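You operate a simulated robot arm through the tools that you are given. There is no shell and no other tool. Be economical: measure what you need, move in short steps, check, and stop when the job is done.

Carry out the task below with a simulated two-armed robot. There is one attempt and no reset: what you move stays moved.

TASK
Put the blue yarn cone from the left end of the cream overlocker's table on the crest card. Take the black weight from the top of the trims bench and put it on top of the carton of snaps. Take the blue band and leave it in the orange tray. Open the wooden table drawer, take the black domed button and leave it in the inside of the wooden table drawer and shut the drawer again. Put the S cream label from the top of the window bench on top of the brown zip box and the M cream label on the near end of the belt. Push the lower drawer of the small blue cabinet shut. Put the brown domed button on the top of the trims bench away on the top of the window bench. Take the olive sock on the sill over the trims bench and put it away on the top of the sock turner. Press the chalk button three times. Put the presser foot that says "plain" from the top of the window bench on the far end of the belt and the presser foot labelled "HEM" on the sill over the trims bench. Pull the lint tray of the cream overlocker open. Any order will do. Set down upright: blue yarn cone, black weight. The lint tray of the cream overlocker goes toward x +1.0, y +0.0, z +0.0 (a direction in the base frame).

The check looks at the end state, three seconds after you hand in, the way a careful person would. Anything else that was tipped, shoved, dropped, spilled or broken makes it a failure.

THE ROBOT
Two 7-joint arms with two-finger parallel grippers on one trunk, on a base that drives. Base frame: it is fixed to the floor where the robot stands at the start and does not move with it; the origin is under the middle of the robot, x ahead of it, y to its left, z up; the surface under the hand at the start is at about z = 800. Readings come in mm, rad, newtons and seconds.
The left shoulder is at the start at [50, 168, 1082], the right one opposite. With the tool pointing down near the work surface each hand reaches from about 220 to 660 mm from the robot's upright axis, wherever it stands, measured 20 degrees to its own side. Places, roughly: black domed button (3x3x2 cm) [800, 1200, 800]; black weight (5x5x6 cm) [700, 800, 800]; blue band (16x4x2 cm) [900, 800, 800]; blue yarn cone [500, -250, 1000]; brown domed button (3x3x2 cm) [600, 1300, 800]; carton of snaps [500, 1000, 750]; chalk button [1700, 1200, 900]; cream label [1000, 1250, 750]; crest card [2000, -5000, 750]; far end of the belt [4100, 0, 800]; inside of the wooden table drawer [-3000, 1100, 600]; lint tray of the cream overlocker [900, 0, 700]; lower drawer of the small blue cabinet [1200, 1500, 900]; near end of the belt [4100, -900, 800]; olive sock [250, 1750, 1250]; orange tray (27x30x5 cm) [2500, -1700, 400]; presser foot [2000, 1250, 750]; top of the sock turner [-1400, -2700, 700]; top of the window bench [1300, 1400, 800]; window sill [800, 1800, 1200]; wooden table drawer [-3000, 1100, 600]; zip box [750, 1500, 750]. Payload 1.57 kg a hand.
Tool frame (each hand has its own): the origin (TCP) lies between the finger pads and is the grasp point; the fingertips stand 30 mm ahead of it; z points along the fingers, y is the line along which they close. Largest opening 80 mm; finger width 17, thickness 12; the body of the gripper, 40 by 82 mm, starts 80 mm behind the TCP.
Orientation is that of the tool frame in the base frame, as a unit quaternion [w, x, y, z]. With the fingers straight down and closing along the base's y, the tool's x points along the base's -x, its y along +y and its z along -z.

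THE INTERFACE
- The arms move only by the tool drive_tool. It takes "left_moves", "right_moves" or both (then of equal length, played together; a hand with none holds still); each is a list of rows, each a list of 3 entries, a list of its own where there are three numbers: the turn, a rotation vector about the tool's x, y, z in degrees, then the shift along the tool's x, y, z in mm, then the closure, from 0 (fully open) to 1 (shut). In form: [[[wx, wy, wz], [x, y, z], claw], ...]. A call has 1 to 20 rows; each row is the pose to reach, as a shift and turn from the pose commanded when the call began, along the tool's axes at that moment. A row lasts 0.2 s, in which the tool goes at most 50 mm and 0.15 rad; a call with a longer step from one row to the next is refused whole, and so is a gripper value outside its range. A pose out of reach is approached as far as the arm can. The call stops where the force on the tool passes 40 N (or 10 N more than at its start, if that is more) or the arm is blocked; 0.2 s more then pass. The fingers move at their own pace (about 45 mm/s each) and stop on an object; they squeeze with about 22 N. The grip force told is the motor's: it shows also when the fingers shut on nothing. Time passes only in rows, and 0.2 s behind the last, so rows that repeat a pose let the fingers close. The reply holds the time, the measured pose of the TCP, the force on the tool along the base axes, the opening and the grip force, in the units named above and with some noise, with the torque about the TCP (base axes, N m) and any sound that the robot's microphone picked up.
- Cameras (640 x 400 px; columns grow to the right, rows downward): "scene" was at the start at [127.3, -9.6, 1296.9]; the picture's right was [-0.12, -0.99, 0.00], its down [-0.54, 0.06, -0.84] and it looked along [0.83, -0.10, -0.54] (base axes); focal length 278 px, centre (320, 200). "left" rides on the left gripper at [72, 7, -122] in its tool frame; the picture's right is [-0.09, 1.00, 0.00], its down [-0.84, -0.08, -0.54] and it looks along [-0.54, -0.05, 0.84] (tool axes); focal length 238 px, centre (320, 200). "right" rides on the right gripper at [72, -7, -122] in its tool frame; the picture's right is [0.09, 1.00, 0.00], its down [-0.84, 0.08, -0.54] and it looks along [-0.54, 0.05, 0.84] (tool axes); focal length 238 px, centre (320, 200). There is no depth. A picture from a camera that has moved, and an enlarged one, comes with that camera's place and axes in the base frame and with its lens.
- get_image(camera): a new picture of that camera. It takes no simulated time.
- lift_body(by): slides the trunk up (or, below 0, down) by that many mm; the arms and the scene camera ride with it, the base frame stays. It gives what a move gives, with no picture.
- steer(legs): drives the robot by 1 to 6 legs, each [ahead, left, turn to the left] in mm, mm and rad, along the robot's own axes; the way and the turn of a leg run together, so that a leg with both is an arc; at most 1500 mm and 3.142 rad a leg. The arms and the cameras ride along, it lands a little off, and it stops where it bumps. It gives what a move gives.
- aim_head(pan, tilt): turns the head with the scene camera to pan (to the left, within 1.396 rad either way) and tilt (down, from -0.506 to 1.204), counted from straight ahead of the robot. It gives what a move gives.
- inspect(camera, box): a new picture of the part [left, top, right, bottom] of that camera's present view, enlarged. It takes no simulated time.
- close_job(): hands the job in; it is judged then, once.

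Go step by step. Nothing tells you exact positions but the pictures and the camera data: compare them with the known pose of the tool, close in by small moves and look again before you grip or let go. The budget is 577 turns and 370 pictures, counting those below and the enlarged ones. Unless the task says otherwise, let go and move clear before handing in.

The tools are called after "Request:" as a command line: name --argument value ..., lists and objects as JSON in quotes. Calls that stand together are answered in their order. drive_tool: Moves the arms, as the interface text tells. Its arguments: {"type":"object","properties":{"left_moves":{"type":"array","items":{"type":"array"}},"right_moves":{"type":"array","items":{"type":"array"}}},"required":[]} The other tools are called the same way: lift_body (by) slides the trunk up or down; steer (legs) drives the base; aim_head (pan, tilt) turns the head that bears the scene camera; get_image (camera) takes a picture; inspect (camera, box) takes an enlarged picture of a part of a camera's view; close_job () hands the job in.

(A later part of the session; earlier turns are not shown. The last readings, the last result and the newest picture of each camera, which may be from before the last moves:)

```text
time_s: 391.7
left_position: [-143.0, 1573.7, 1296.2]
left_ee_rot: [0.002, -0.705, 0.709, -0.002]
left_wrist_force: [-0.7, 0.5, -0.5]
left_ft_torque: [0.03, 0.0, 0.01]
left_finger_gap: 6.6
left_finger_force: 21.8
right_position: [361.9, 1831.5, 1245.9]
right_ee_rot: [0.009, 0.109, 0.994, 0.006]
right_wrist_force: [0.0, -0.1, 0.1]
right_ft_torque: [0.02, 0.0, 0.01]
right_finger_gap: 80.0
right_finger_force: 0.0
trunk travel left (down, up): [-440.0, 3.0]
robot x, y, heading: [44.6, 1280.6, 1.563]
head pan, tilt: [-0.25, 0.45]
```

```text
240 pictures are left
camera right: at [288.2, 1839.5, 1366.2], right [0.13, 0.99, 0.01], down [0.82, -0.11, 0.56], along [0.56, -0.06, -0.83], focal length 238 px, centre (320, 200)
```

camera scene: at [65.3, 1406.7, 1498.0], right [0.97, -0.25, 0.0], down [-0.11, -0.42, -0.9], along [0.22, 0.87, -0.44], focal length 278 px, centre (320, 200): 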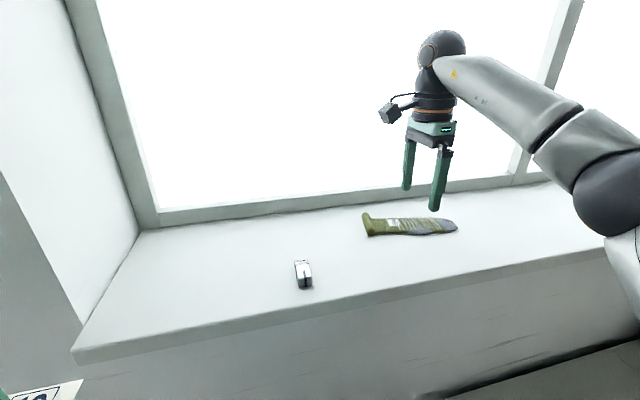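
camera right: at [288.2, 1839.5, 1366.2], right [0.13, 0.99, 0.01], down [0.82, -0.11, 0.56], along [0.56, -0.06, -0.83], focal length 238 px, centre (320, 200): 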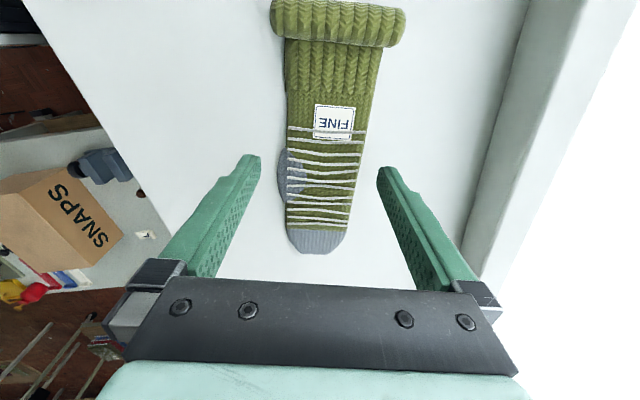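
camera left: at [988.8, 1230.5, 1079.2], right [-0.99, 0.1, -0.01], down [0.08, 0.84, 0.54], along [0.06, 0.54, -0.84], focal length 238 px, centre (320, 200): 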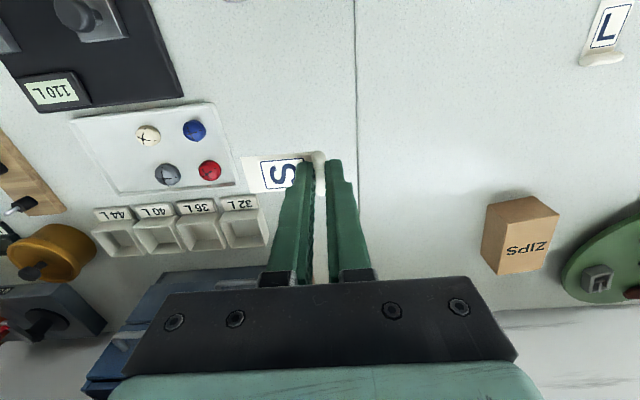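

Request:
drive_tool --right_moves '[[[0, 0, 0], [20, 2, 8], 0], [[0, 0, 0], [20, 2, 15], 0], [[0, 0, 0], [20, 2, 16], 0.6], [[0, 0, 0], [20, 2, 16], 1], [[0, 0, 0], [20, 2, 16], 1], [[0, 0, 0], [20, 2, 16], 1], [[0, 0, 0], [20, 2, 16], 1]]'

Request:
drive_tool --right_moves '[[[0, 0, 0], [0, 0, -20], 1], [[0, 0, 0], [0, 0, -50], 1]]'

Request:
get_image --camera "right"

Request:
get_image --camera "scene"

```text
time_s: 393.3
left_position: [-141.6, 1573.4, 1298.6]
left_ee_rot: [0.002, -0.705, 0.709, -0.002]
left_wrist_force: [-0.5, 0.1, 0.4]
left_ft_torque: [0.01, -0.02, 0.01]
left_finger_gap: 6.7
left_finger_force: 22.0
right_position: [342.4, 1835.4, 1230.3]
right_ee_rot: [0.009, 0.11, 0.994, 0.007]
right_wrist_force: [0.8, -1.3, 11.2]
right_ft_torque: [-0.5, 0.21, 0.12]
right_finger_gap: 68.9
right_finger_force: 21.9
trunk travel left (down, up): [-440.0, 3.0]
robot x, y, heading: [45.0, 1275.2, 1.57]
head pan, tilt: [-0.25, 0.45]
```

```text
time_s: 393.9
left_position: [-142.4, 1572.9, 1297.0]
left_ee_rot: [0.002, -0.706, 0.708, -0.003]
left_wrist_force: [-0.1, 0.4, -0.1]
left_ft_torque: [0.03, 0.03, -0.01]
left_finger_gap: 6.8
left_finger_force: 22.1
right_position: [342.4, 1836.3, 1278.4]
right_ee_rot: [0.01, 0.109, 0.994, 0.006]
right_wrist_force: [1.0, 0.4, -0.6]
right_ft_torque: [0.01, -0.02, -0.01]
right_finger_gap: 69.1
right_finger_force: 22.2
trunk travel left (down, up): [-440.0, 3.0]
robot x, y, heading: [41.2, 1275.2, 1.568]
head pan, tilt: [-0.25, 0.45]
```

```text
239 pictures are left
camera right: at [268.7, 1845.6, 1398.9], right [0.13, 0.99, 0.01], down [0.82, -0.11, 0.56], along [0.56, -0.06, -0.83], focal length 238 px, centre (320, 200)
```

right: 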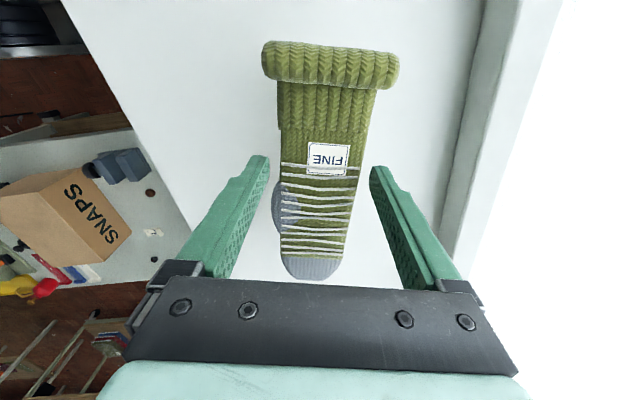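

```text
238 pictures are left
camera scene: at [64.6, 1406.5, 1497.9], right [0.97, -0.25, 0.0], down [-0.11, -0.42, -0.9], along [0.22, 0.87, -0.43], focal length 278 px, centre (320, 200)
```

scene: 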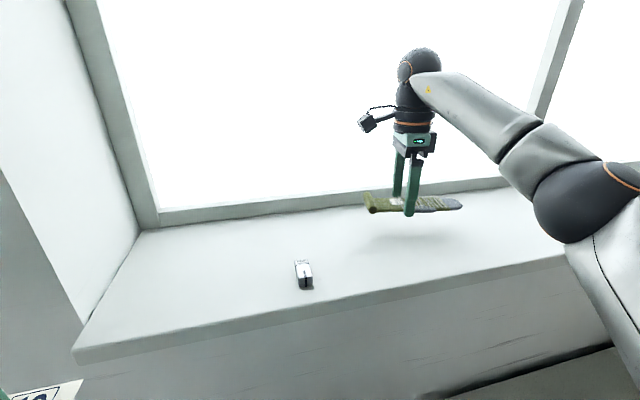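

The olive sock is held. Backing away from the sill, then lowering the trunk and looking at the bench from the west.

Request:
steer --legs '[[-450, 60, 0]]'

Request:
drive_tool --right_moves '[[[0, 0, -8], [0, -30, -10], 1], [[0, 0, -16], [10, -60, -20], 1], [[0, 0, -24], [20, -90, -30], 1], [[0, 0, -32], [30, -115, -30], 1], [[0, 0, -40], [45, -135, -30], 1], [[0, 0, -48], [60, -150, -30], 1], [[0, 0, -56], [75, -160, -30], 1], [[0, 0, -64], [90, -170, -30], 1], [[0, 0, -72], [105, -180, -30], 1], [[0, 0, -80], [120, -180, -30], 1], [[0, 0, -88], [125, -180, -30], 1], [[0, 0, -96], [125, -180, -30], 1], [[0, 0, -103], [125, -180, -30], 1]]'

Request:
steer --legs '[[0, 0, -1.57]]'

Request:
aim_head --pan 0.3 --tilt 0.6

Request:
get_image --camera "scene"

```text
time_s: 396.6
left_position: [-202.9, 1126.6, 1297.6]
left_ee_rot: [-0.001, 0.707, -0.707, 0.003]
left_wrist_force: [0.0, -0.2, 0.6]
left_ft_torque: [0.03, 0.02, 0.0]
left_finger_gap: 6.8
left_finger_force: 21.7
right_position: [279.5, 1389.8, 1278.6]
right_ee_rot: [0.009, 0.108, 0.994, 0.006]
right_wrist_force: [0.2, -1.0, -0.1]
right_ft_torque: [0.01, 0.0, 0.02]
right_finger_gap: 68.8
right_finger_force: 21.9
trunk travel left (down, up): [-440.0, 3.0]
robot x, y, heading: [-17.7, 830.0, 1.578]
head pan, tilt: [-0.25, 0.45]
```

```text
time_s: 399.4
left_position: [-204.7, 1126.7, 1297.3]
left_ee_rot: [0.001, -0.706, 0.708, -0.003]
left_wrist_force: [-0.2, 0.7, 0.9]
left_ft_torque: [0.0, 0.0, -0.01]
left_finger_gap: 6.6
left_finger_force: 22.3
right_position: [118.2, 1241.2, 1304.9]
right_ee_rot: [-0.011, 0.712, -0.702, 0.004]
right_wrist_force: [0.3, 0.2, -0.7]
right_ft_torque: [0.0, 0.01, 0.03]
right_finger_gap: 69.1
right_finger_force: 21.8
trunk travel left (down, up): [-440.0, 3.0]
robot x, y, heading: [-16.6, 827.3, 1.569]
head pan, tilt: [-0.25, 0.45]
```

```text
time_s: 403.7
left_position: [280.5, 1014.8, 1297.8]
left_ee_rot: [-0.001, 0.002, 1.0, -0.003]
left_wrist_force: [-0.1, 0.5, 0.6]
left_ft_torque: [0.01, -0.02, 0.01]
left_finger_gap: 6.8
left_finger_force: 22.1
right_position: [393.6, 692.1, 1304.9]
right_ee_rot: [0.005, -0.004, 1.0, -0.011]
right_wrist_force: [0.7, 1.0, -0.5]
right_ft_torque: [0.0, 0.01, 0.01]
right_finger_gap: 68.9
right_finger_force: 21.8
trunk travel left (down, up): [-440.0, 3.0]
robot x, y, heading: [-17.1, 826.8, 0.001]
head pan, tilt: [-0.25, 0.45]
```

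```text
time_s: 404.6
left_position: [279.7, 1015.5, 1297.3]
left_ee_rot: [-0.001, 0.003, 1.0, -0.003]
left_wrist_force: [-0.6, 0.4, -0.7]
left_ft_torque: [0.0, -0.01, 0.02]
left_finger_gap: 6.7
left_finger_force: 21.5
right_position: [395.4, 691.7, 1305.3]
right_ee_rot: [0.004, -0.003, 1.0, -0.01]
right_wrist_force: [-0.1, 0.4, 0.1]
right_ft_torque: [0.02, -0.01, -0.03]
right_finger_gap: 69.1
right_finger_force: 21.5
trunk travel left (down, up): [-440.0, 3.0]
robot x, y, heading: [-13.0, 831.1, -0.005]
head pan, tilt: [0.3, 0.6]
```

```text
237 pictures are left
camera scene: at [106.0, 856.3, 1484.4], right [0.29, -0.96, 0.0], down [-0.54, -0.17, -0.83], along [0.79, 0.24, -0.56], focal length 278 px, centre (320, 200)
```

scene: 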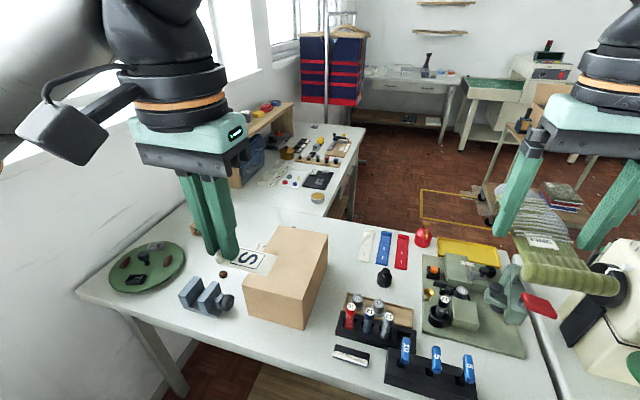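

I see the carton, weight, bands and buttons. The zip box is reachable with the left shoulder leading, so I'll move up beside it and yaw right.

Request:
steer --legs '[[0, 400, 0], [0, 0, -0.5], [65, 0, 0]]'

Request:
aim_head --pan 0.4 --tilt 0.7

Request:
get_image --camera "scene"

Request:
get_image --camera "left"

```text
time_s: 410.8
left_position: [394.5, 1218.6, 1295.3]
left_ee_rot: [-0.002, 0.254, 0.967, -0.003]
left_wrist_force: [0.6, 0.3, -0.2]
left_ft_torque: [0.02, 0.0, -0.02]
left_finger_gap: 7.1
left_finger_force: 21.9
right_position: [335.0, 879.5, 1303.5]
right_ee_rot: [0.001, 0.248, 0.969, -0.011]
right_wrist_force: [-0.2, 0.3, -1.3]
right_ft_torque: [0.01, 0.03, 0.01]
right_finger_gap: 68.8
right_finger_force: 22.2
trunk travel left (down, up): [-440.0, 3.0]
robot x, y, heading: [41.5, 1202.5, -0.51]
head pan, tilt: [0.3, 0.6]
```

```text
time_s: 411.4
left_position: [393.2, 1217.5, 1296.9]
left_ee_rot: [-0.002, 0.253, 0.967, -0.003]
left_wrist_force: [0.4, -0.8, 0.7]
left_ft_torque: [0.0, -0.02, -0.01]
left_finger_gap: 6.9
left_finger_force: 21.7
right_position: [335.3, 881.4, 1304.3]
right_ee_rot: [0.003, 0.248, 0.969, -0.011]
right_wrist_force: [0.3, -0.8, -0.3]
right_ft_torque: [0.02, 0.01, -0.04]
right_finger_gap: 68.9
right_finger_force: 22.6
trunk travel left (down, up): [-440.0, 3.0]
robot x, y, heading: [46.7, 1203.4, -0.514]
head pan, tilt: [0.4, 0.7]
```

```text
236 pictures are left
camera scene: at [160.5, 1172.7, 1475.8], right [-0.11, -0.99, 0.0], down [-0.64, 0.07, -0.77], along [0.76, -0.09, -0.64], focal length 278 px, centre (320, 200)
```

scene: 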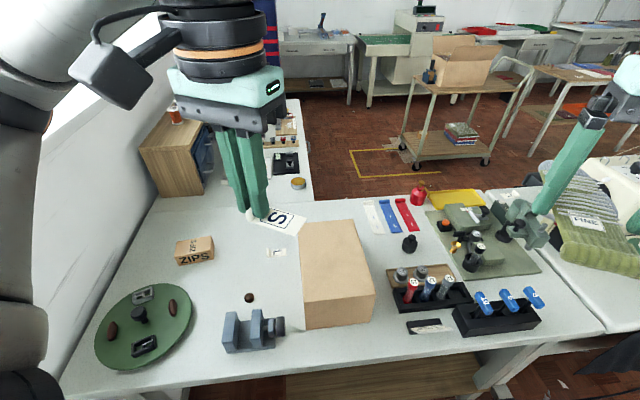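

```text
235 pictures are left
camera left: at [334.5, 1260.1, 1419.4], right [0.57, 0.82, -0.01], down [0.69, -0.48, 0.54], along [0.44, -0.31, -0.84], focal length 238 px, centre (320, 200)
```

left: 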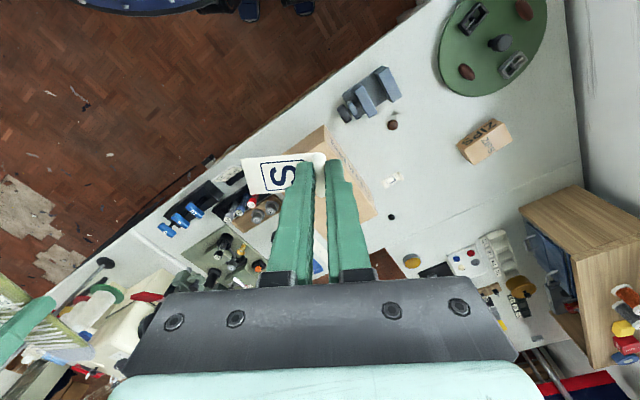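

The zip box is at about [735, 1478], top ≈ z 845. I'll shift up, lower the trunk and reach for it with the left hand.

Request:
steer --legs '[[-49, 87, 0]]'

Request:
lift_body --by -190

```text
time_s: 412.9
left_position: [392.4, 1316.8, 1297.4]
left_ee_rot: [-0.002, 0.254, 0.967, -0.002]
left_wrist_force: [-0.1, -0.6, -0.1]
left_ft_torque: [-0.02, -0.03, -0.02]
left_finger_gap: 6.7
left_finger_force: 21.7
right_position: [334.6, 979.0, 1304.8]
right_ee_rot: [0.002, 0.248, 0.969, -0.012]
right_wrist_force: [0.2, 0.6, -0.5]
right_ft_torque: [-0.02, 0.0, 0.01]
right_finger_gap: 69.0
right_finger_force: 21.8
trunk travel left (down, up): [-440.0, 3.0]
robot x, y, heading: [43.0, 1300.1, -0.513]
head pan, tilt: [0.4, 0.7]
```

```text
time_s: 414.9
left_position: [392.2, 1318.1, 1107.8]
left_ee_rot: [-0.001, 0.255, 0.967, -0.002]
left_wrist_force: [-0.1, 1.4, -0.7]
left_ft_torque: [0.03, 0.01, 0.01]
left_finger_gap: 6.6
left_finger_force: 22.7
right_position: [334.3, 981.2, 1114.6]
right_ee_rot: [0.002, 0.248, 0.969, -0.011]
right_wrist_force: [0.2, 0.1, 0.5]
right_ft_torque: [-0.01, 0.01, -0.01]
right_finger_gap: 68.8
right_finger_force: 21.7
trunk travel left (down, up): [-250.0, 193.0]
robot x, y, heading: [43.5, 1303.2, -0.508]
head pan, tilt: [0.4, 0.7]
```

Request:
drive_tool --left_moves '[[[0, 0, 0], [-22, 33, 12], 1], [[0, 0, 0], [-44, 66, 24], 1], [[0, 0, 0], [-66, 99, 36], 1], [[0, 0, 0], [-88, 132, 48], 1], [[0, 0, 0], [-110, 165, 60], 1], [[0, 0, 0], [-132, 198, 72], 1], [[0, 0, 0], [-154, 231, 84], 1], [[0, 0, 0], [-176, 264, 96], 1], [[0, 0, 0], [-198, 297, 108], 1], [[0, 0, 0], [-220, 330, 120], 1]]'

Request:
get_image --camera "left"

Request:
get_image --camera "scene"

```text
time_s: 417.1
left_position: [744.9, 1495.8, 984.3]
left_ee_rot: [-0.002, 0.256, 0.967, -0.002]
left_wrist_force: [0.1, 0.0, 0.2]
left_ft_torque: [0.0, 0.0, -0.01]
left_finger_gap: 6.7
left_finger_force: 21.7
right_position: [334.9, 979.9, 1113.5]
right_ee_rot: [0.001, 0.247, 0.969, -0.012]
right_wrist_force: [-0.6, -0.6, -0.5]
right_ft_torque: [-0.02, 0.0, 0.03]
right_finger_gap: 68.9
right_finger_force: 21.6
trunk travel left (down, up): [-250.0, 193.0]
robot x, y, heading: [39.8, 1297.9, -0.515]
head pan, tilt: [0.4, 0.7]
```

```text
234 pictures are left
camera left: at [685.7, 1536.2, 1107.3], right [0.57, 0.82, -0.01], down [0.69, -0.48, 0.54], along [0.44, -0.31, -0.84], focal length 238 px, centre (320, 200)
```

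left: 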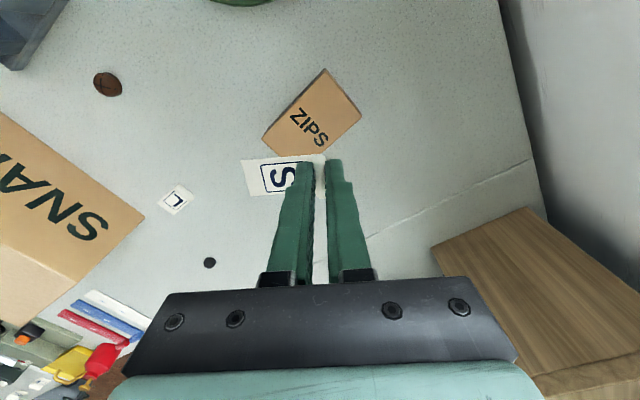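

```text
233 pictures are left
camera scene: at [160.4, 1271.7, 1285.7], right [-0.11, -0.99, 0.0], down [-0.64, 0.07, -0.76], along [0.76, -0.08, -0.64], focal length 278 px, centre (320, 200)
```

scene: 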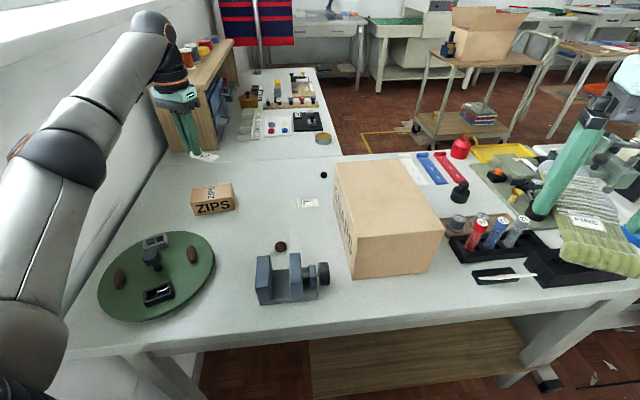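

Request:
drive_tool --left_moves '[[[0, 0, -7], [4, 4, 10], 1], [[0, 0, -14], [8, 8, 20], 1], [[0, 0, -21], [12, 12, 30], 1], [[0, 0, -28], [16, 14, 45], 1], [[0, 0, -35], [16, 14, 60], 1], [[0, 0, -35], [16, 14, 70], 1]]'

Request:
get_image --camera "left"

Request:
inspect --camera "scene" --box '[150, 120, 270, 240]'

```text
time_s: 418.5
left_position: [737.0, 1514.3, 914.4]
left_ee_rot: [-0.002, -0.049, 0.999, -0.002]
left_wrist_force: [0.2, -0.3, 0.5]
left_ft_torque: [0.01, 0.0, -0.01]
left_finger_gap: 6.7
left_finger_force: 21.4
right_position: [334.2, 979.8, 1114.1]
right_ee_rot: [0.002, 0.248, 0.969, -0.011]
right_wrist_force: [0.8, 0.2, 0.2]
right_ft_torque: [0.0, 0.0, -0.01]
right_finger_gap: 68.7
right_finger_force: 22.1
trunk travel left (down, up): [-250.0, 193.0]
robot x, y, heading: [44.5, 1300.9, -0.508]
head pan, tilt: [0.4, 0.7]
```

```text
232 pictures are left
camera left: at [666.8, 1515.7, 1037.1], right [-0.01, 1.0, 0.0], down [0.84, 0.01, 0.54], along [0.54, 0.0, -0.84], focal length 238 px, centre (320, 200)
```

left: 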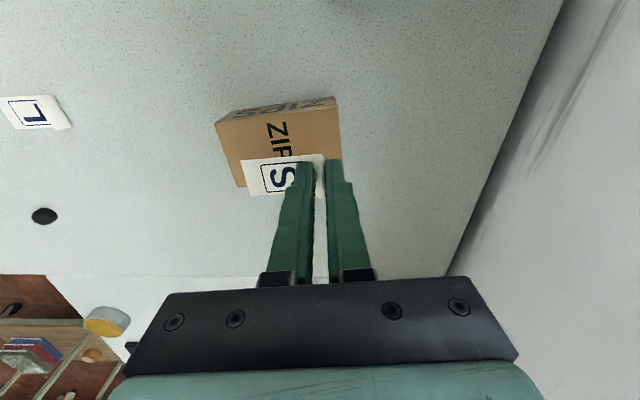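

```text
3.33 times, centred on (210, 180) of scene
camera zoom: at [160.3, 1272.0, 1285.8], right [-0.11, -0.99, 0.0], down [-0.64, 0.07, -0.76], along [0.76, -0.09, -0.64], focal length 926 px, centre (687, 267)
```

zoom: 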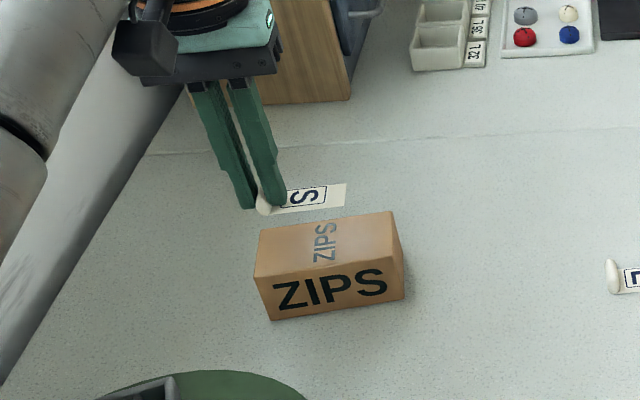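

The tag lines up with the box top. Lowering until contact.

Request:
drive_tool --left_moves '[[[0, 0, 0], [0, 0, 12], 1], [[0, 0, 0], [0, 0, 20], 1], [[0, 0, 0], [0, 0, 24], 1], [[0, 0, 0], [0, 0, 28], 1], [[0, 0, 0], [0, 0, 32], 1], [[0, 0, 0], [0, 0, 35], 1]]'

Request:
inspect --camera "scene" --box '[150, 120, 270, 240]'

```text
time_s: 419.9
left_position: [737.7, 1515.0, 879.2]
left_ee_rot: [-0.002, -0.047, 0.999, -0.002]
left_wrist_force: [0.0, 0.2, 1.9]
left_ft_torque: [0.01, -0.01, -0.02]
left_finger_gap: 6.7
left_finger_force: 21.9
right_position: [334.6, 980.3, 1114.8]
right_ee_rot: [0.002, 0.247, 0.969, -0.013]
right_wrist_force: [-0.7, 0.2, -0.2]
right_ft_torque: [-0.02, -0.03, 0.01]
right_finger_gap: 68.9
right_finger_force: 22.3
trunk travel left (down, up): [-250.0, 193.0]
robot x, y, heading: [44.3, 1300.7, -0.512]
head pan, tilt: [0.4, 0.7]
```

```text
3.33 times, centred on (210, 180) of scene
camera zoom: at [160.0, 1271.9, 1285.8], right [-0.11, -0.99, 0.0], down [-0.64, 0.07, -0.77], along [0.76, -0.09, -0.64], focal length 926 px, centre (687, 267)
```

zoom: 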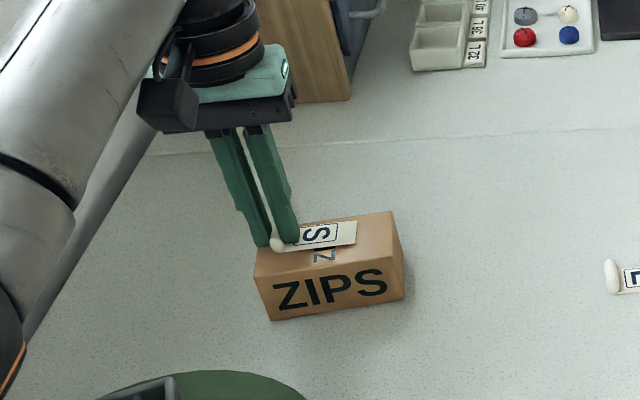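

Request:
drive_tool --left_moves '[[[0, 0, 0], [0, 0, 2], 1], [[0, 0, 0], [0, 0, 2], 0.85], [[0, 0, 0], [0, 0, 1], 0.7], [[0, 0, 0], [0, 0, 0], 0.6], [[0, 0, 0], [0, 0, -30], 0.6], [[0, 0, 0], [0, 0, -75], 0.6], [[0, 0, 0], [0, 0, -115], 0.6]]'

Request:
inspect --camera "scene" --box '[150, 120, 270, 240]'

```text
time_s: 421.5
left_position: [740.5, 1514.3, 993.7]
left_ee_rot: [-0.004, -0.049, 0.999, -0.002]
left_wrist_force: [-0.5, -0.3, 0.1]
left_ft_torque: [0.02, 0.01, 0.01]
left_finger_gap: 31.7
left_finger_force: 0.1
right_position: [333.2, 980.0, 1114.9]
right_ee_rot: [0.003, 0.248, 0.969, -0.012]
right_wrist_force: [-1.2, -0.9, -0.4]
right_ft_torque: [0.02, 0.04, 0.03]
right_finger_gap: 68.9
right_finger_force: 22.0
trunk travel left (down, up): [-250.0, 193.0]
robot x, y, heading: [42.0, 1302.6, -0.515]
head pan, tilt: [0.4, 0.7]
```

```text
3.33 times, centred on (210, 180) of scene
camera zoom: at [159.8, 1271.7, 1285.7], right [-0.11, -0.99, 0.0], down [-0.64, 0.07, -0.77], along [0.76, -0.09, -0.64], focal length 926 px, centre (687, 267)
```

zoom: 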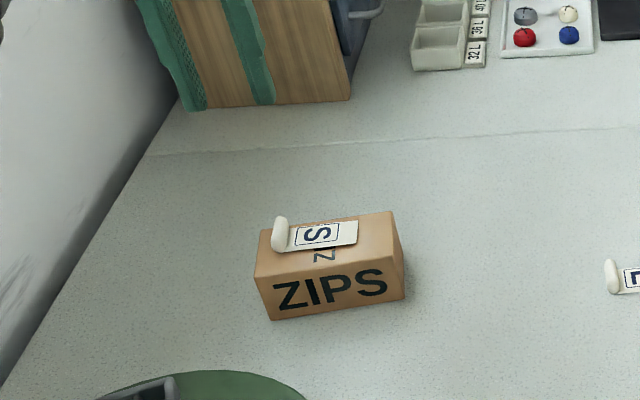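

S is on the zip box. Next the black weight at ~[690, 845] → carton top (z ≈ 900). Tucking the left arm and shifting down the bench.

Request:
drive_tool --left_moves '[[[0, 0, 0], [20, -9, -35], 0.3], [[0, 0, 4], [58, -26, -50], 0], [[0, 0, 8], [97, -43, -65], 0], [[0, 0, 12], [136, -60, -80], 0], [[0, 0, 17], [175, -77, -95], 0], [[0, 0, 22], [214, -94, -105], 0], [[0, 0, 27], [253, -111, -115], 0], [[0, 0, 32], [292, -128, -120], 0], [[0, 0, 35], [330, -145, -120], 0]]'

Request:
steer --legs '[[260, -461, 0]]'

Request:
get_image --camera "scene"

Request:
get_image --camera "left"

```text
time_s: 423.5
left_position: [425.4, 1338.8, 1118.3]
left_ee_rot: [-0.001, 0.254, 0.967, -0.002]
left_wrist_force: [-0.4, 0.5, -0.6]
left_ft_torque: [0.01, 0.0, 0.01]
left_finger_gap: 80.1
left_finger_force: 0.1
right_position: [334.1, 979.5, 1114.0]
right_ee_rot: [0.002, 0.247, 0.969, -0.011]
right_wrist_force: [-0.2, 0.0, 0.0]
right_ft_torque: [0.02, -0.01, 0.02]
right_finger_gap: 68.9
right_finger_force: 21.7
trunk travel left (down, up): [-250.0, 193.0]
robot x, y, heading: [39.4, 1303.7, -0.51]
head pan, tilt: [0.4, 0.7]
```

```text
time_s: 428.1
left_position: [428.2, 814.1, 1116.1]
left_ee_rot: [-0.002, 0.254, 0.967, -0.002]
left_wrist_force: [-0.9, 0.3, 0.2]
left_ft_torque: [0.0, 0.0, 0.02]
left_finger_gap: 80.0
left_finger_force: 0.0
right_position: [336.3, 451.9, 1114.0]
right_ee_rot: [0.002, 0.248, 0.969, -0.011]
right_wrist_force: [0.9, 0.0, -0.7]
right_ft_torque: [-0.03, 0.01, 0.04]
right_finger_gap: 69.0
right_finger_force: 21.8
trunk travel left (down, up): [-250.0, 193.0]
robot x, y, heading: [45.3, 769.0, -0.511]
head pan, tilt: [0.4, 0.7]
```

```text
228 pictures are left
camera scene: at [162.3, 743.9, 1285.8], right [-0.11, -0.99, 0.0], down [-0.64, 0.07, -0.76], along [0.76, -0.08, -0.64], focal length 278 px, centre (320, 200)
```

scene: 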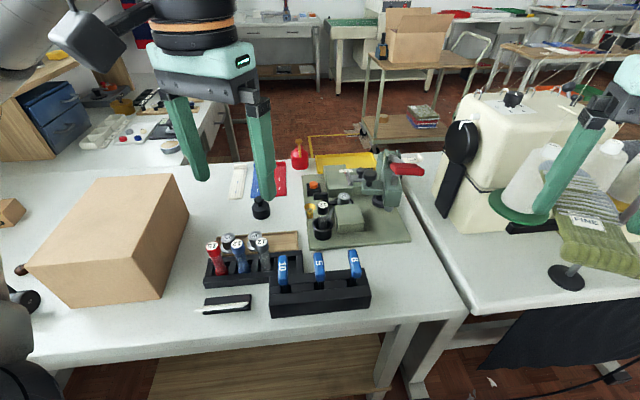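

```text
227 pictures are left
camera left: at [369.7, 854.6, 1239.5], right [0.57, 0.82, -0.01], down [0.69, -0.48, 0.54], along [0.44, -0.31, -0.84], focal length 238 px, centre (320, 200)
```

left: 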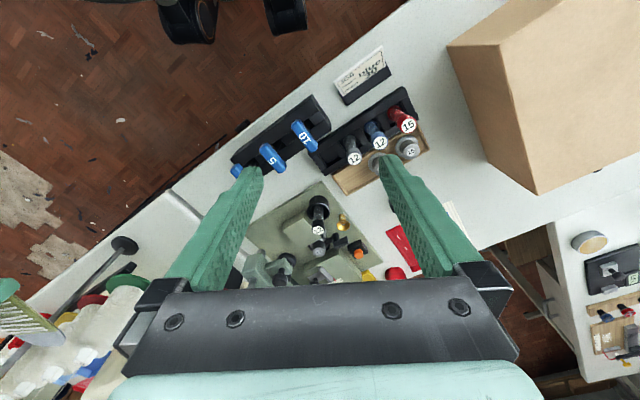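

Request:
drive_tool --left_moves '[[[0, 0, 0], [-35, 25, 10], 0], [[0, 0, 0], [-70, 50, 20], 0], [[0, 0, 0], [-105, 75, 40], 0], [[0, 0, 0], [-140, 100, 60], 0], [[0, 0, 0], [-175, 125, 80], 0], [[0, 0, 0], [-200, 140, 110], 0], [[0, 0, 0], [-200, 140, 140], 0]]'

Request:
get_image --camera "left"

Request:
inspect --camera "scene" --box '[200, 120, 360, 260]'

```text
time_s: 429.7
left_position: [671.9, 838.0, 976.8]
left_ee_rot: [-0.001, 0.253, 0.967, -0.002]
left_wrist_force: [0.1, -0.6, 0.5]
left_ft_torque: [-0.01, -0.01, -0.02]
left_finger_gap: 80.1
left_finger_force: 0.1
right_position: [336.0, 453.0, 1114.7]
right_ee_rot: [0.002, 0.248, 0.969, -0.011]
right_wrist_force: [-0.4, -0.2, 0.3]
right_ft_torque: [0.0, 0.01, 0.01]
right_finger_gap: 69.0
right_finger_force: 22.5
trunk travel left (down, up): [-250.0, 193.0]
robot x, y, heading: [43.9, 771.7, -0.509]
head pan, tilt: [0.4, 0.7]
```

```text
226 pictures are left
camera left: at [612.1, 878.5, 1098.0], right [0.57, 0.82, -0.01], down [0.69, -0.48, 0.54], along [0.44, -0.31, -0.84], focal length 238 px, centre (320, 200)
```

left: 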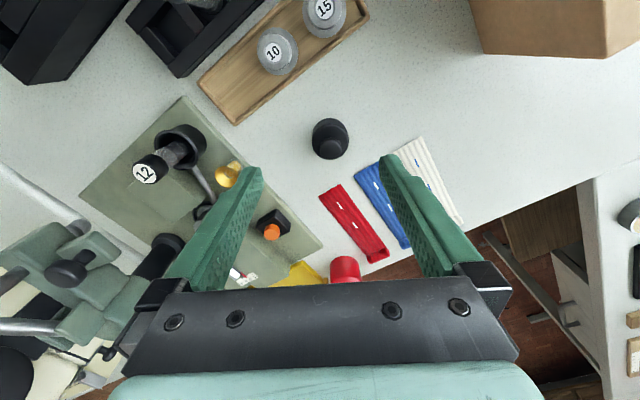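

```text
2.86 times, centred on (280, 190) of scene
camera zoom: at [162.5, 744.1, 1285.8], right [-0.11, -0.99, 0.0], down [-0.64, 0.07, -0.76], along [0.76, -0.08, -0.64], focal length 794 px, centre (434, 229)
```

zoom: 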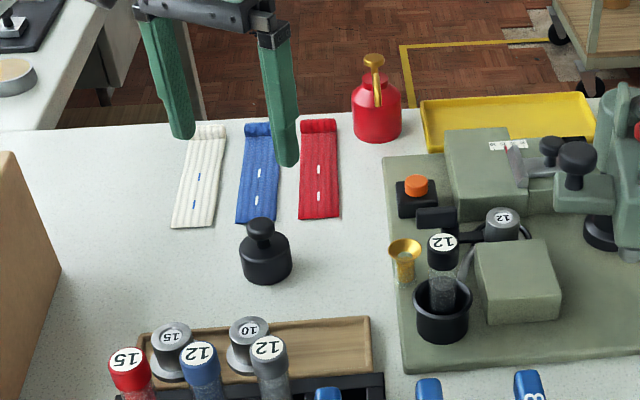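

The weight stands at ~[690, 838], with clearance for the fingers. Descending around it.

Request:
drive_tool --left_moves '[[[0, 0, 0], [-8, 4, 35], 0], [[0, 0, 0], [-16, 9, 70], 0], [[0, 0, 0], [-16, 9, 100], 0]]'

Request:
get_image --camera "left"

```text
time_s: 430.5
left_position: [688.3, 835.0, 873.9]
left_ee_rot: [-0.001, 0.253, 0.967, -0.003]
left_wrist_force: [0.6, -0.4, -0.5]
left_ft_torque: [0.03, 0.02, 0.02]
left_finger_gap: 79.7
left_finger_force: 0.1
right_position: [336.5, 453.1, 1113.5]
right_ee_rot: [0.002, 0.247, 0.969, -0.012]
right_wrist_force: [-0.5, -0.6, 0.1]
right_ft_torque: [0.01, 0.0, -0.01]
right_finger_gap: 68.7
right_finger_force: 22.2
trunk travel left (down, up): [-250.0, 193.0]
robot x, y, heading: [43.1, 772.9, -0.509]
head pan, tilt: [0.4, 0.7]
```

```text
224 pictures are left
camera left: at [629.8, 876.9, 996.9], right [0.57, 0.82, -0.01], down [0.69, -0.48, 0.54], along [0.44, -0.31, -0.84], focal length 238 px, centre (320, 200)
```

left: 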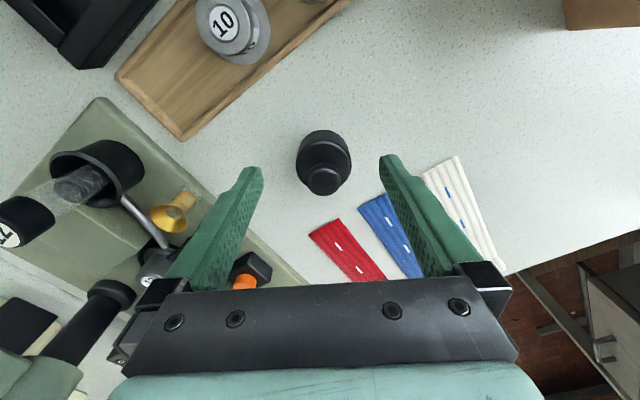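

Request:
drive_tool --left_moves '[[[0, 0, 0], [0, 3, 20], 0], [[0, 0, 0], [0, 3, 35], 0], [[0, 0, 0], [0, 3, 36], 0.5], [[0, 0, 0], [0, 3, 36], 1], [[0, 0, 0], [0, 3, 36], 1], [[0, 0, 0], [0, 3, 36], 1], [[0, 0, 0], [0, 3, 36], 1]]'

Request:
drive_tool --left_moves '[[[0, 0, 0], [0, 0, -30], 1], [[0, 0, 0], [0, 0, -70], 1], [[0, 0, 0], [0, 0, -110], 1], [[0, 0, 0], [0, 0, -150], 1]]'

Request:
get_image --camera "scene"

```text
time_s: 432.1
left_position: [690.0, 839.4, 838.9]
left_ee_rot: [-0.001, 0.253, 0.967, -0.002]
left_wrist_force: [0.3, -0.3, -0.1]
left_ft_torque: [-0.03, -0.01, 0.01]
left_finger_gap: 42.6
left_finger_force: 21.9
right_position: [336.9, 452.7, 1114.3]
right_ee_rot: [0.002, 0.248, 0.969, -0.011]
right_wrist_force: [0.6, -0.2, -1.0]
right_ft_torque: [-0.04, 0.01, -0.03]
right_finger_gap: 68.8
right_finger_force: 22.2
trunk travel left (down, up): [-250.0, 193.0]
robot x, y, heading: [46.6, 772.2, -0.508]
head pan, tilt: [0.4, 0.7]
```

```text
time_s: 433.1
left_position: [693.0, 839.3, 989.0]
left_ee_rot: [-0.002, 0.253, 0.967, -0.002]
left_wrist_force: [-0.7, -0.5, -3.6]
left_ft_torque: [-0.01, 0.03, -0.02]
left_finger_gap: 42.6
left_finger_force: 22.0
right_position: [336.5, 451.9, 1114.6]
right_ee_rot: [0.003, 0.247, 0.969, -0.011]
right_wrist_force: [-0.8, 0.0, -0.8]
right_ft_torque: [0.02, -0.01, 0.02]
right_finger_gap: 69.0
right_finger_force: 21.8
trunk travel left (down, up): [-250.0, 193.0]
robot x, y, heading: [44.7, 776.3, -0.506]
head pan, tilt: [0.4, 0.7]
```

```text
223 pictures are left
camera scene: at [162.3, 744.0, 1285.7], right [-0.11, -0.99, 0.0], down [-0.64, 0.07, -0.77], along [0.76, -0.08, -0.64], focal length 278 px, centre (320, 200)
```

scene: 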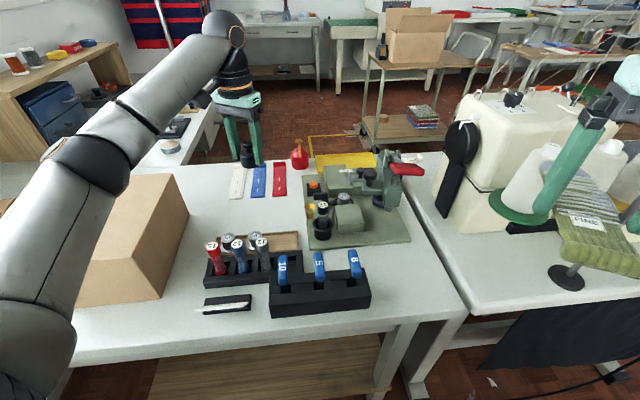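

Request:
drive_tool --left_moves '[[[0, 0, 0], [27, 29, -10], 1], [[0, 0, 0], [54, 58, -15], 1], [[0, 0, 0], [81, 87, -15], 1], [[0, 0, 0], [108, 116, -15], 1], [[0, 0, 0], [135, 145, -15], 1], [[0, 0, 0], [160, 175, -15], 1]]'

Request:
get_image --camera "left"

Request:
get_image --camera "scene"

```text
time_s: 434.5
left_position: [636.4, 1069.2, 1002.9]
left_ee_rot: [-0.001, 0.254, 0.967, -0.002]
left_wrist_force: [0.2, -0.3, -3.3]
left_ft_torque: [0.02, 0.02, 0.02]
left_finger_gap: 42.8
left_finger_force: 21.9
right_position: [336.6, 452.8, 1114.2]
right_ee_rot: [0.002, 0.248, 0.969, -0.011]
right_wrist_force: [0.0, -0.2, -0.4]
right_ft_torque: [-0.01, 0.0, -0.01]
right_finger_gap: 68.8
right_finger_force: 21.8
trunk travel left (down, up): [-250.0, 193.0]
robot x, y, heading: [42.5, 772.7, -0.511]
head pan, tilt: [0.4, 0.7]
```

```text
222 pictures are left
camera left: at [577.8, 1112.1, 1125.8], right [0.57, 0.82, -0.01], down [0.69, -0.48, 0.54], along [0.44, -0.31, -0.84], focal length 238 px, centre (320, 200)
```

left: 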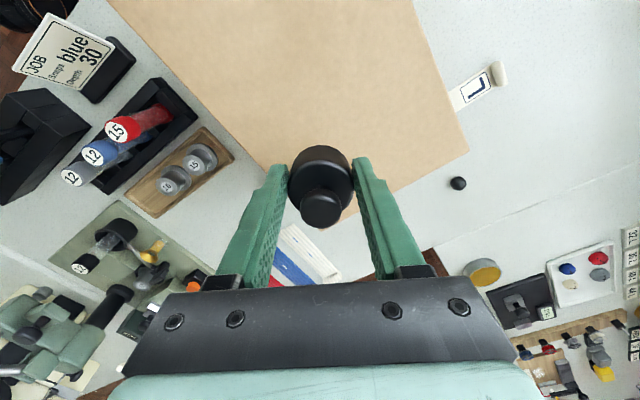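

```text
221 pictures are left
camera scene: at [162.5, 744.6, 1285.8], right [-0.11, -0.99, 0.0], down [-0.64, 0.07, -0.76], along [0.76, -0.09, -0.64], focal length 278 px, centre (320, 200)
```

scene: 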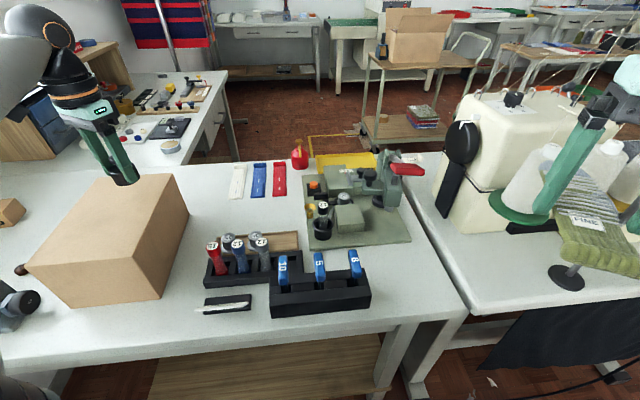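

Request:
drive_tool --left_moves '[[[0, 0, 0], [15, 0, 20], 1], [[0, 0, 0], [30, 1, 40], 1], [[0, 0, 0], [30, 1, 48], 1], [[0, 0, 0], [30, 1, 52], 1], [[0, 0, 0], [30, 1, 56], 1], [[0, 0, 0], [30, 1, 60], 1]]'

Request:
inspect --camera "scene" --box '[0, 100, 200, 320]'

```text
time_s: 435.5
left_position: [610.4, 1084.4, 960.3]
left_ee_rot: [0.008, 0.253, 0.967, -0.003]
left_wrist_force: [-8.8, -3.1, 16.5]
left_ft_torque: [0.4, 0.22, 0.12]
left_finger_gap: 42.7
left_finger_force: 21.8
right_position: [334.4, 451.2, 1114.8]
right_ee_rot: [0.003, 0.249, 0.969, -0.01]
right_wrist_force: [0.8, 0.6, -0.2]
right_ft_torque: [0.01, 0.02, 0.02]
right_finger_gap: 69.0
right_finger_force: 22.1
trunk travel left (down, up): [-250.0, 193.0]
robot x, y, heading: [48.2, 773.2, -0.51]
head pan, tilt: [0.4, 0.7]
stopped in row 5 (left hand): the force on the tool passed its limit at 45 N (the readings are from after the stop); the commanded pose is now the measured one
```

```text
1.82 times, centred on (100, 210) of scene
camera zoom: at [159.7, 742.8, 1286.0], right [-0.11, -0.99, 0.0], down [-0.64, 0.07, -0.77], along [0.76, -0.08, -0.64], focal length 505 px, centre (720, 182)
```

zoom: 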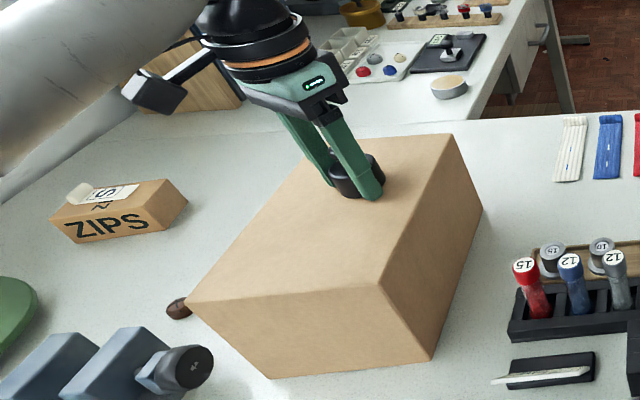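

On the carton top. Releasing the weight.

Request:
drive_tool --left_moves '[[[0, 0, 0], [0, 0, -2], 1], [[0, 0, 0], [0, 0, -1], 0.7], [[0, 0, 0], [0, 0, -1], 0.3], [[0, 0, 0], [0, 0, -1], 0], [[0, 0, 0], [0, 0, -35], 0], [[0, 0, 0], [0, 0, -75], 0], [[0, 0, 0], [0, 0, -110], 0], [[0, 0, 0], [20, 10, -140], 0]]'

Request:
inspect --camera "scene" --box '[0, 100, 200, 320]'

```text
time_s: 437.5
left_position: [611.3, 1094.2, 1040.8]
left_ee_rot: [-0.083, 0.258, 0.962, 0.017]
left_wrist_force: [-0.1, -0.6, 0.5]
left_ft_torque: [0.02, 0.02, -0.01]
left_finger_gap: 80.1
left_finger_force: 0.0
left hand out of reach, approached as far as the arm can: row 6, 8
right_position: [336.3, 452.7, 1112.4]
right_ee_rot: [0.002, 0.248, 0.969, -0.012]
right_wrist_force: [-0.6, 0.1, 0.3]
right_ft_torque: [0.04, -0.02, -0.01]
right_finger_gap: 68.6
right_finger_force: 22.4
trunk travel left (down, up): [-250.0, 193.0]
robot x, y, heading: [44.5, 771.1, -0.511]
head pan, tilt: [0.4, 0.7]
stopped in row 8 (left hand): the arm was blocked; the commanded pose is now the measured one
```

```text
1.82 times, centred on (100, 210) of scene
camera zoom: at [162.4, 744.0, 1285.8], right [-0.11, -0.99, 0.0], down [-0.64, 0.07, -0.76], along [0.76, -0.08, -0.64], focal length 505 px, centre (720, 182)
```

zoom: 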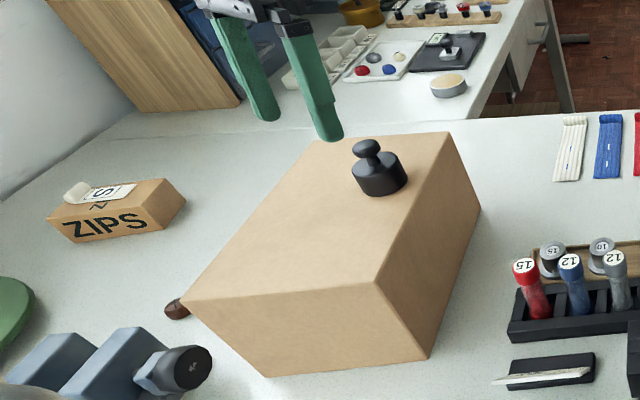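

The weight stands upright on the carton. Bringing the left hand back; then the brown button at ~[575, 1310].

Request:
drive_tool --left_moves '[[[0, -3, 0], [0, -35, 0], 0], [[0, -6, 0], [5, -70, 0], 0], [[0, -9.7, 0], [10, -110, 0], 0], [[0, -9.7, 0], [15, -150, -5], 0], [[0, -9.7, 0], [20, -190, -10], 0], [[0, -9.7, 0], [25, -230, -20], 0], [[0, -9.7, 0], [28, -270, -40], 0], [[0, -9.7, 0], [28, -300, -70], 0]]'

```text
time_s: 439.3
left_position: [447.5, 840.4, 1118.5]
left_ee_rot: [-0.002, 0.259, 0.966, -0.005]
left_wrist_force: [0.5, -0.4, 0.3]
left_ft_torque: [-0.01, 0.01, 0.02]
left_finger_gap: 80.2
left_finger_force: 0.0
right_position: [336.8, 452.0, 1114.2]
right_ee_rot: [0.003, 0.248, 0.969, -0.012]
right_wrist_force: [0.4, -0.6, -1.0]
right_ft_torque: [0.01, 0.02, -0.02]
right_finger_gap: 68.9
right_finger_force: 21.9
trunk travel left (down, up): [-250.0, 193.0]
robot x, y, heading: [42.1, 771.5, -0.511]
head pan, tilt: [0.4, 0.7]
```

Request:
steer --legs '[[-210, 375, 0]]'

Request:
get_image --camera "left"

Request:
get_image --camera "scene"

```text
time_s: 443.2
left_position: [442.7, 1277.3, 1119.0]
left_ee_rot: [-0.001, 0.251, 0.968, -0.005]
left_wrist_force: [-0.7, -0.6, 0.3]
left_ft_torque: [-0.01, -0.01, -0.03]
left_finger_gap: 79.7
left_finger_force: 0.1
right_position: [335.0, 887.7, 1115.1]
right_ee_rot: [0.003, 0.241, 0.97, -0.011]
right_wrist_force: [-0.4, 0.1, -1.0]
right_ft_torque: [-0.01, 0.01, -0.01]
right_finger_gap: 68.5
right_finger_force: 21.9
trunk travel left (down, up): [-250.0, 193.0]
robot x, y, heading: [39.1, 1204.6, -0.493]
head pan, tilt: [0.4, 0.7]
```

```text
218 pictures are left
camera left: at [383.9, 1319.3, 1240.8], right [0.57, 0.82, -0.01], down [0.7, -0.47, 0.54], along [0.44, -0.31, -0.84], focal length 238 px, centre (320, 200)
```

left: 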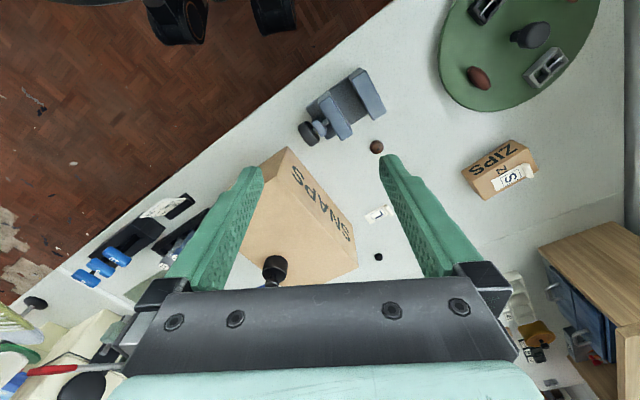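

```text
217 pictures are left
camera scene: at [157.8, 1176.3, 1285.8], right [-0.1, -1.0, 0.0], down [-0.64, 0.06, -0.76], along [0.76, -0.07, -0.64], focal length 278 px, centre (320, 200)
```

scene: 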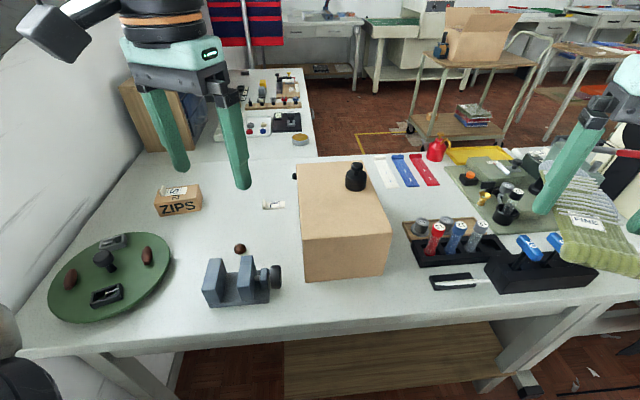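

Request:
drive_tool --left_moves '[[[0, 0, 0], [-25, 25, 25], 0.3], [[0, 0, 0], [-50, 50, 50], 0.3], [[0, 0, 0], [-75, 75, 80], 0.3], [[0, 0, 0], [-95, 96, 110], 0.3], [[0, 0, 0], [-95, 96, 150], 0.3], [[0, 0, 0], [-95, 96, 195], 0.3], [[0, 0, 0], [-95, 96, 235], 0.3]]'

Request:
get_image --camera "left"

```text
time_s: 444.8
left_position: [571.1, 1311.6, 881.5]
left_ee_rot: [-0.001, 0.251, 0.968, -0.005]
left_wrist_force: [-0.2, -0.4, 0.6]
left_ft_torque: [0.02, -0.01, -0.01]
left_finger_gap: 56.2
left_finger_force: 0.0
right_position: [336.1, 887.4, 1114.9]
right_ee_rot: [0.002, 0.241, 0.97, -0.012]
right_wrist_force: [0.3, -0.7, -0.4]
right_ft_torque: [-0.02, 0.05, -0.01]
right_finger_gap: 68.8
right_finger_force: 22.4
trunk travel left (down, up): [-250.0, 193.0]
robot x, y, heading: [41.0, 1203.9, -0.501]
head pan, tilt: [0.4, 0.7]
```

```text
216 pictures are left
camera left: at [511.8, 1354.6, 1002.8], right [0.56, 0.82, -0.01], down [0.7, -0.47, 0.54], along [0.44, -0.31, -0.84], focal length 238 px, centre (320, 200)
```

left: 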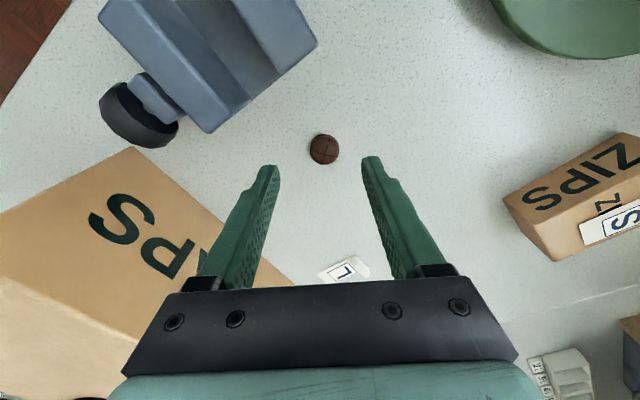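

Request:
drive_tool --left_moves '[[[0, 0, 0], [0, 4, 25], 0.35], [[0, 0, 0], [0, 4, 47], 0.35], [[0, 0, 0], [0, 4, 47], 0.7], [[0, 0, 0], [0, 4, 47], 1], [[0, 0, 0], [0, 4, 47], 1], [[0, 0, 0], [0, 4, 47], 1]]'

Request:
drive_tool --left_moves '[[[0, 0, 0], [0, 0, -30], 1], [[0, 0, 0], [0, 0, -75], 1], [[0, 0, 0], [10, -10, -120], 1], [[0, 0, 0], [30, -30, -160], 1], [[0, 0, 0], [55, -55, -190], 1], [[0, 0, 0], [80, -80, -220], 1], [[0, 0, 0], [95, -96, -260], 1]]'

Request:
get_image --camera "left"

```text
time_s: 446.2
left_position: [571.9, 1315.5, 836.9]
left_ee_rot: [-0.001, 0.251, 0.968, -0.005]
left_wrist_force: [0.6, -0.6, -0.1]
left_ft_torque: [0.0, 0.01, 0.01]
left_finger_gap: 23.1
left_finger_force: 21.9
right_position: [336.2, 887.8, 1114.7]
right_ee_rot: [0.003, 0.242, 0.97, -0.011]
right_wrist_force: [0.0, 0.2, 0.5]
right_ft_torque: [0.01, 0.03, 0.05]
right_finger_gap: 69.0
right_finger_force: 22.3
trunk travel left (down, up): [-250.0, 193.0]
robot x, y, heading: [40.0, 1203.3, -0.495]
head pan, tilt: [0.4, 0.7]
```

```text
time_s: 447.8
left_position: [443.6, 1282.1, 1096.4]
left_ee_rot: [-0.002, 0.25, 0.968, -0.004]
left_wrist_force: [-1.1, -0.2, -1.3]
left_ft_torque: [0.01, 0.01, -0.04]
left_finger_gap: 23.3
left_finger_force: 22.1
right_position: [336.2, 887.2, 1115.0]
right_ee_rot: [0.002, 0.24, 0.971, -0.012]
right_wrist_force: [-0.1, 0.0, 0.5]
right_ft_torque: [-0.02, 0.01, 0.03]
right_finger_gap: 68.9
right_finger_force: 21.7
trunk travel left (down, up): [-250.0, 193.0]
robot x, y, heading: [40.6, 1202.8, -0.503]
head pan, tilt: [0.4, 0.7]
```

```text
215 pictures are left
camera left: at [385.2, 1322.8, 1219.6], right [0.56, 0.83, -0.01], down [0.7, -0.47, 0.54], along [0.44, -0.31, -0.84], focal length 238 px, centre (320, 200)
```

left: 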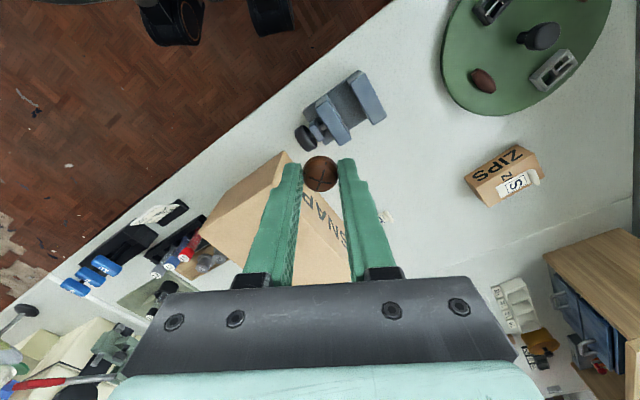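

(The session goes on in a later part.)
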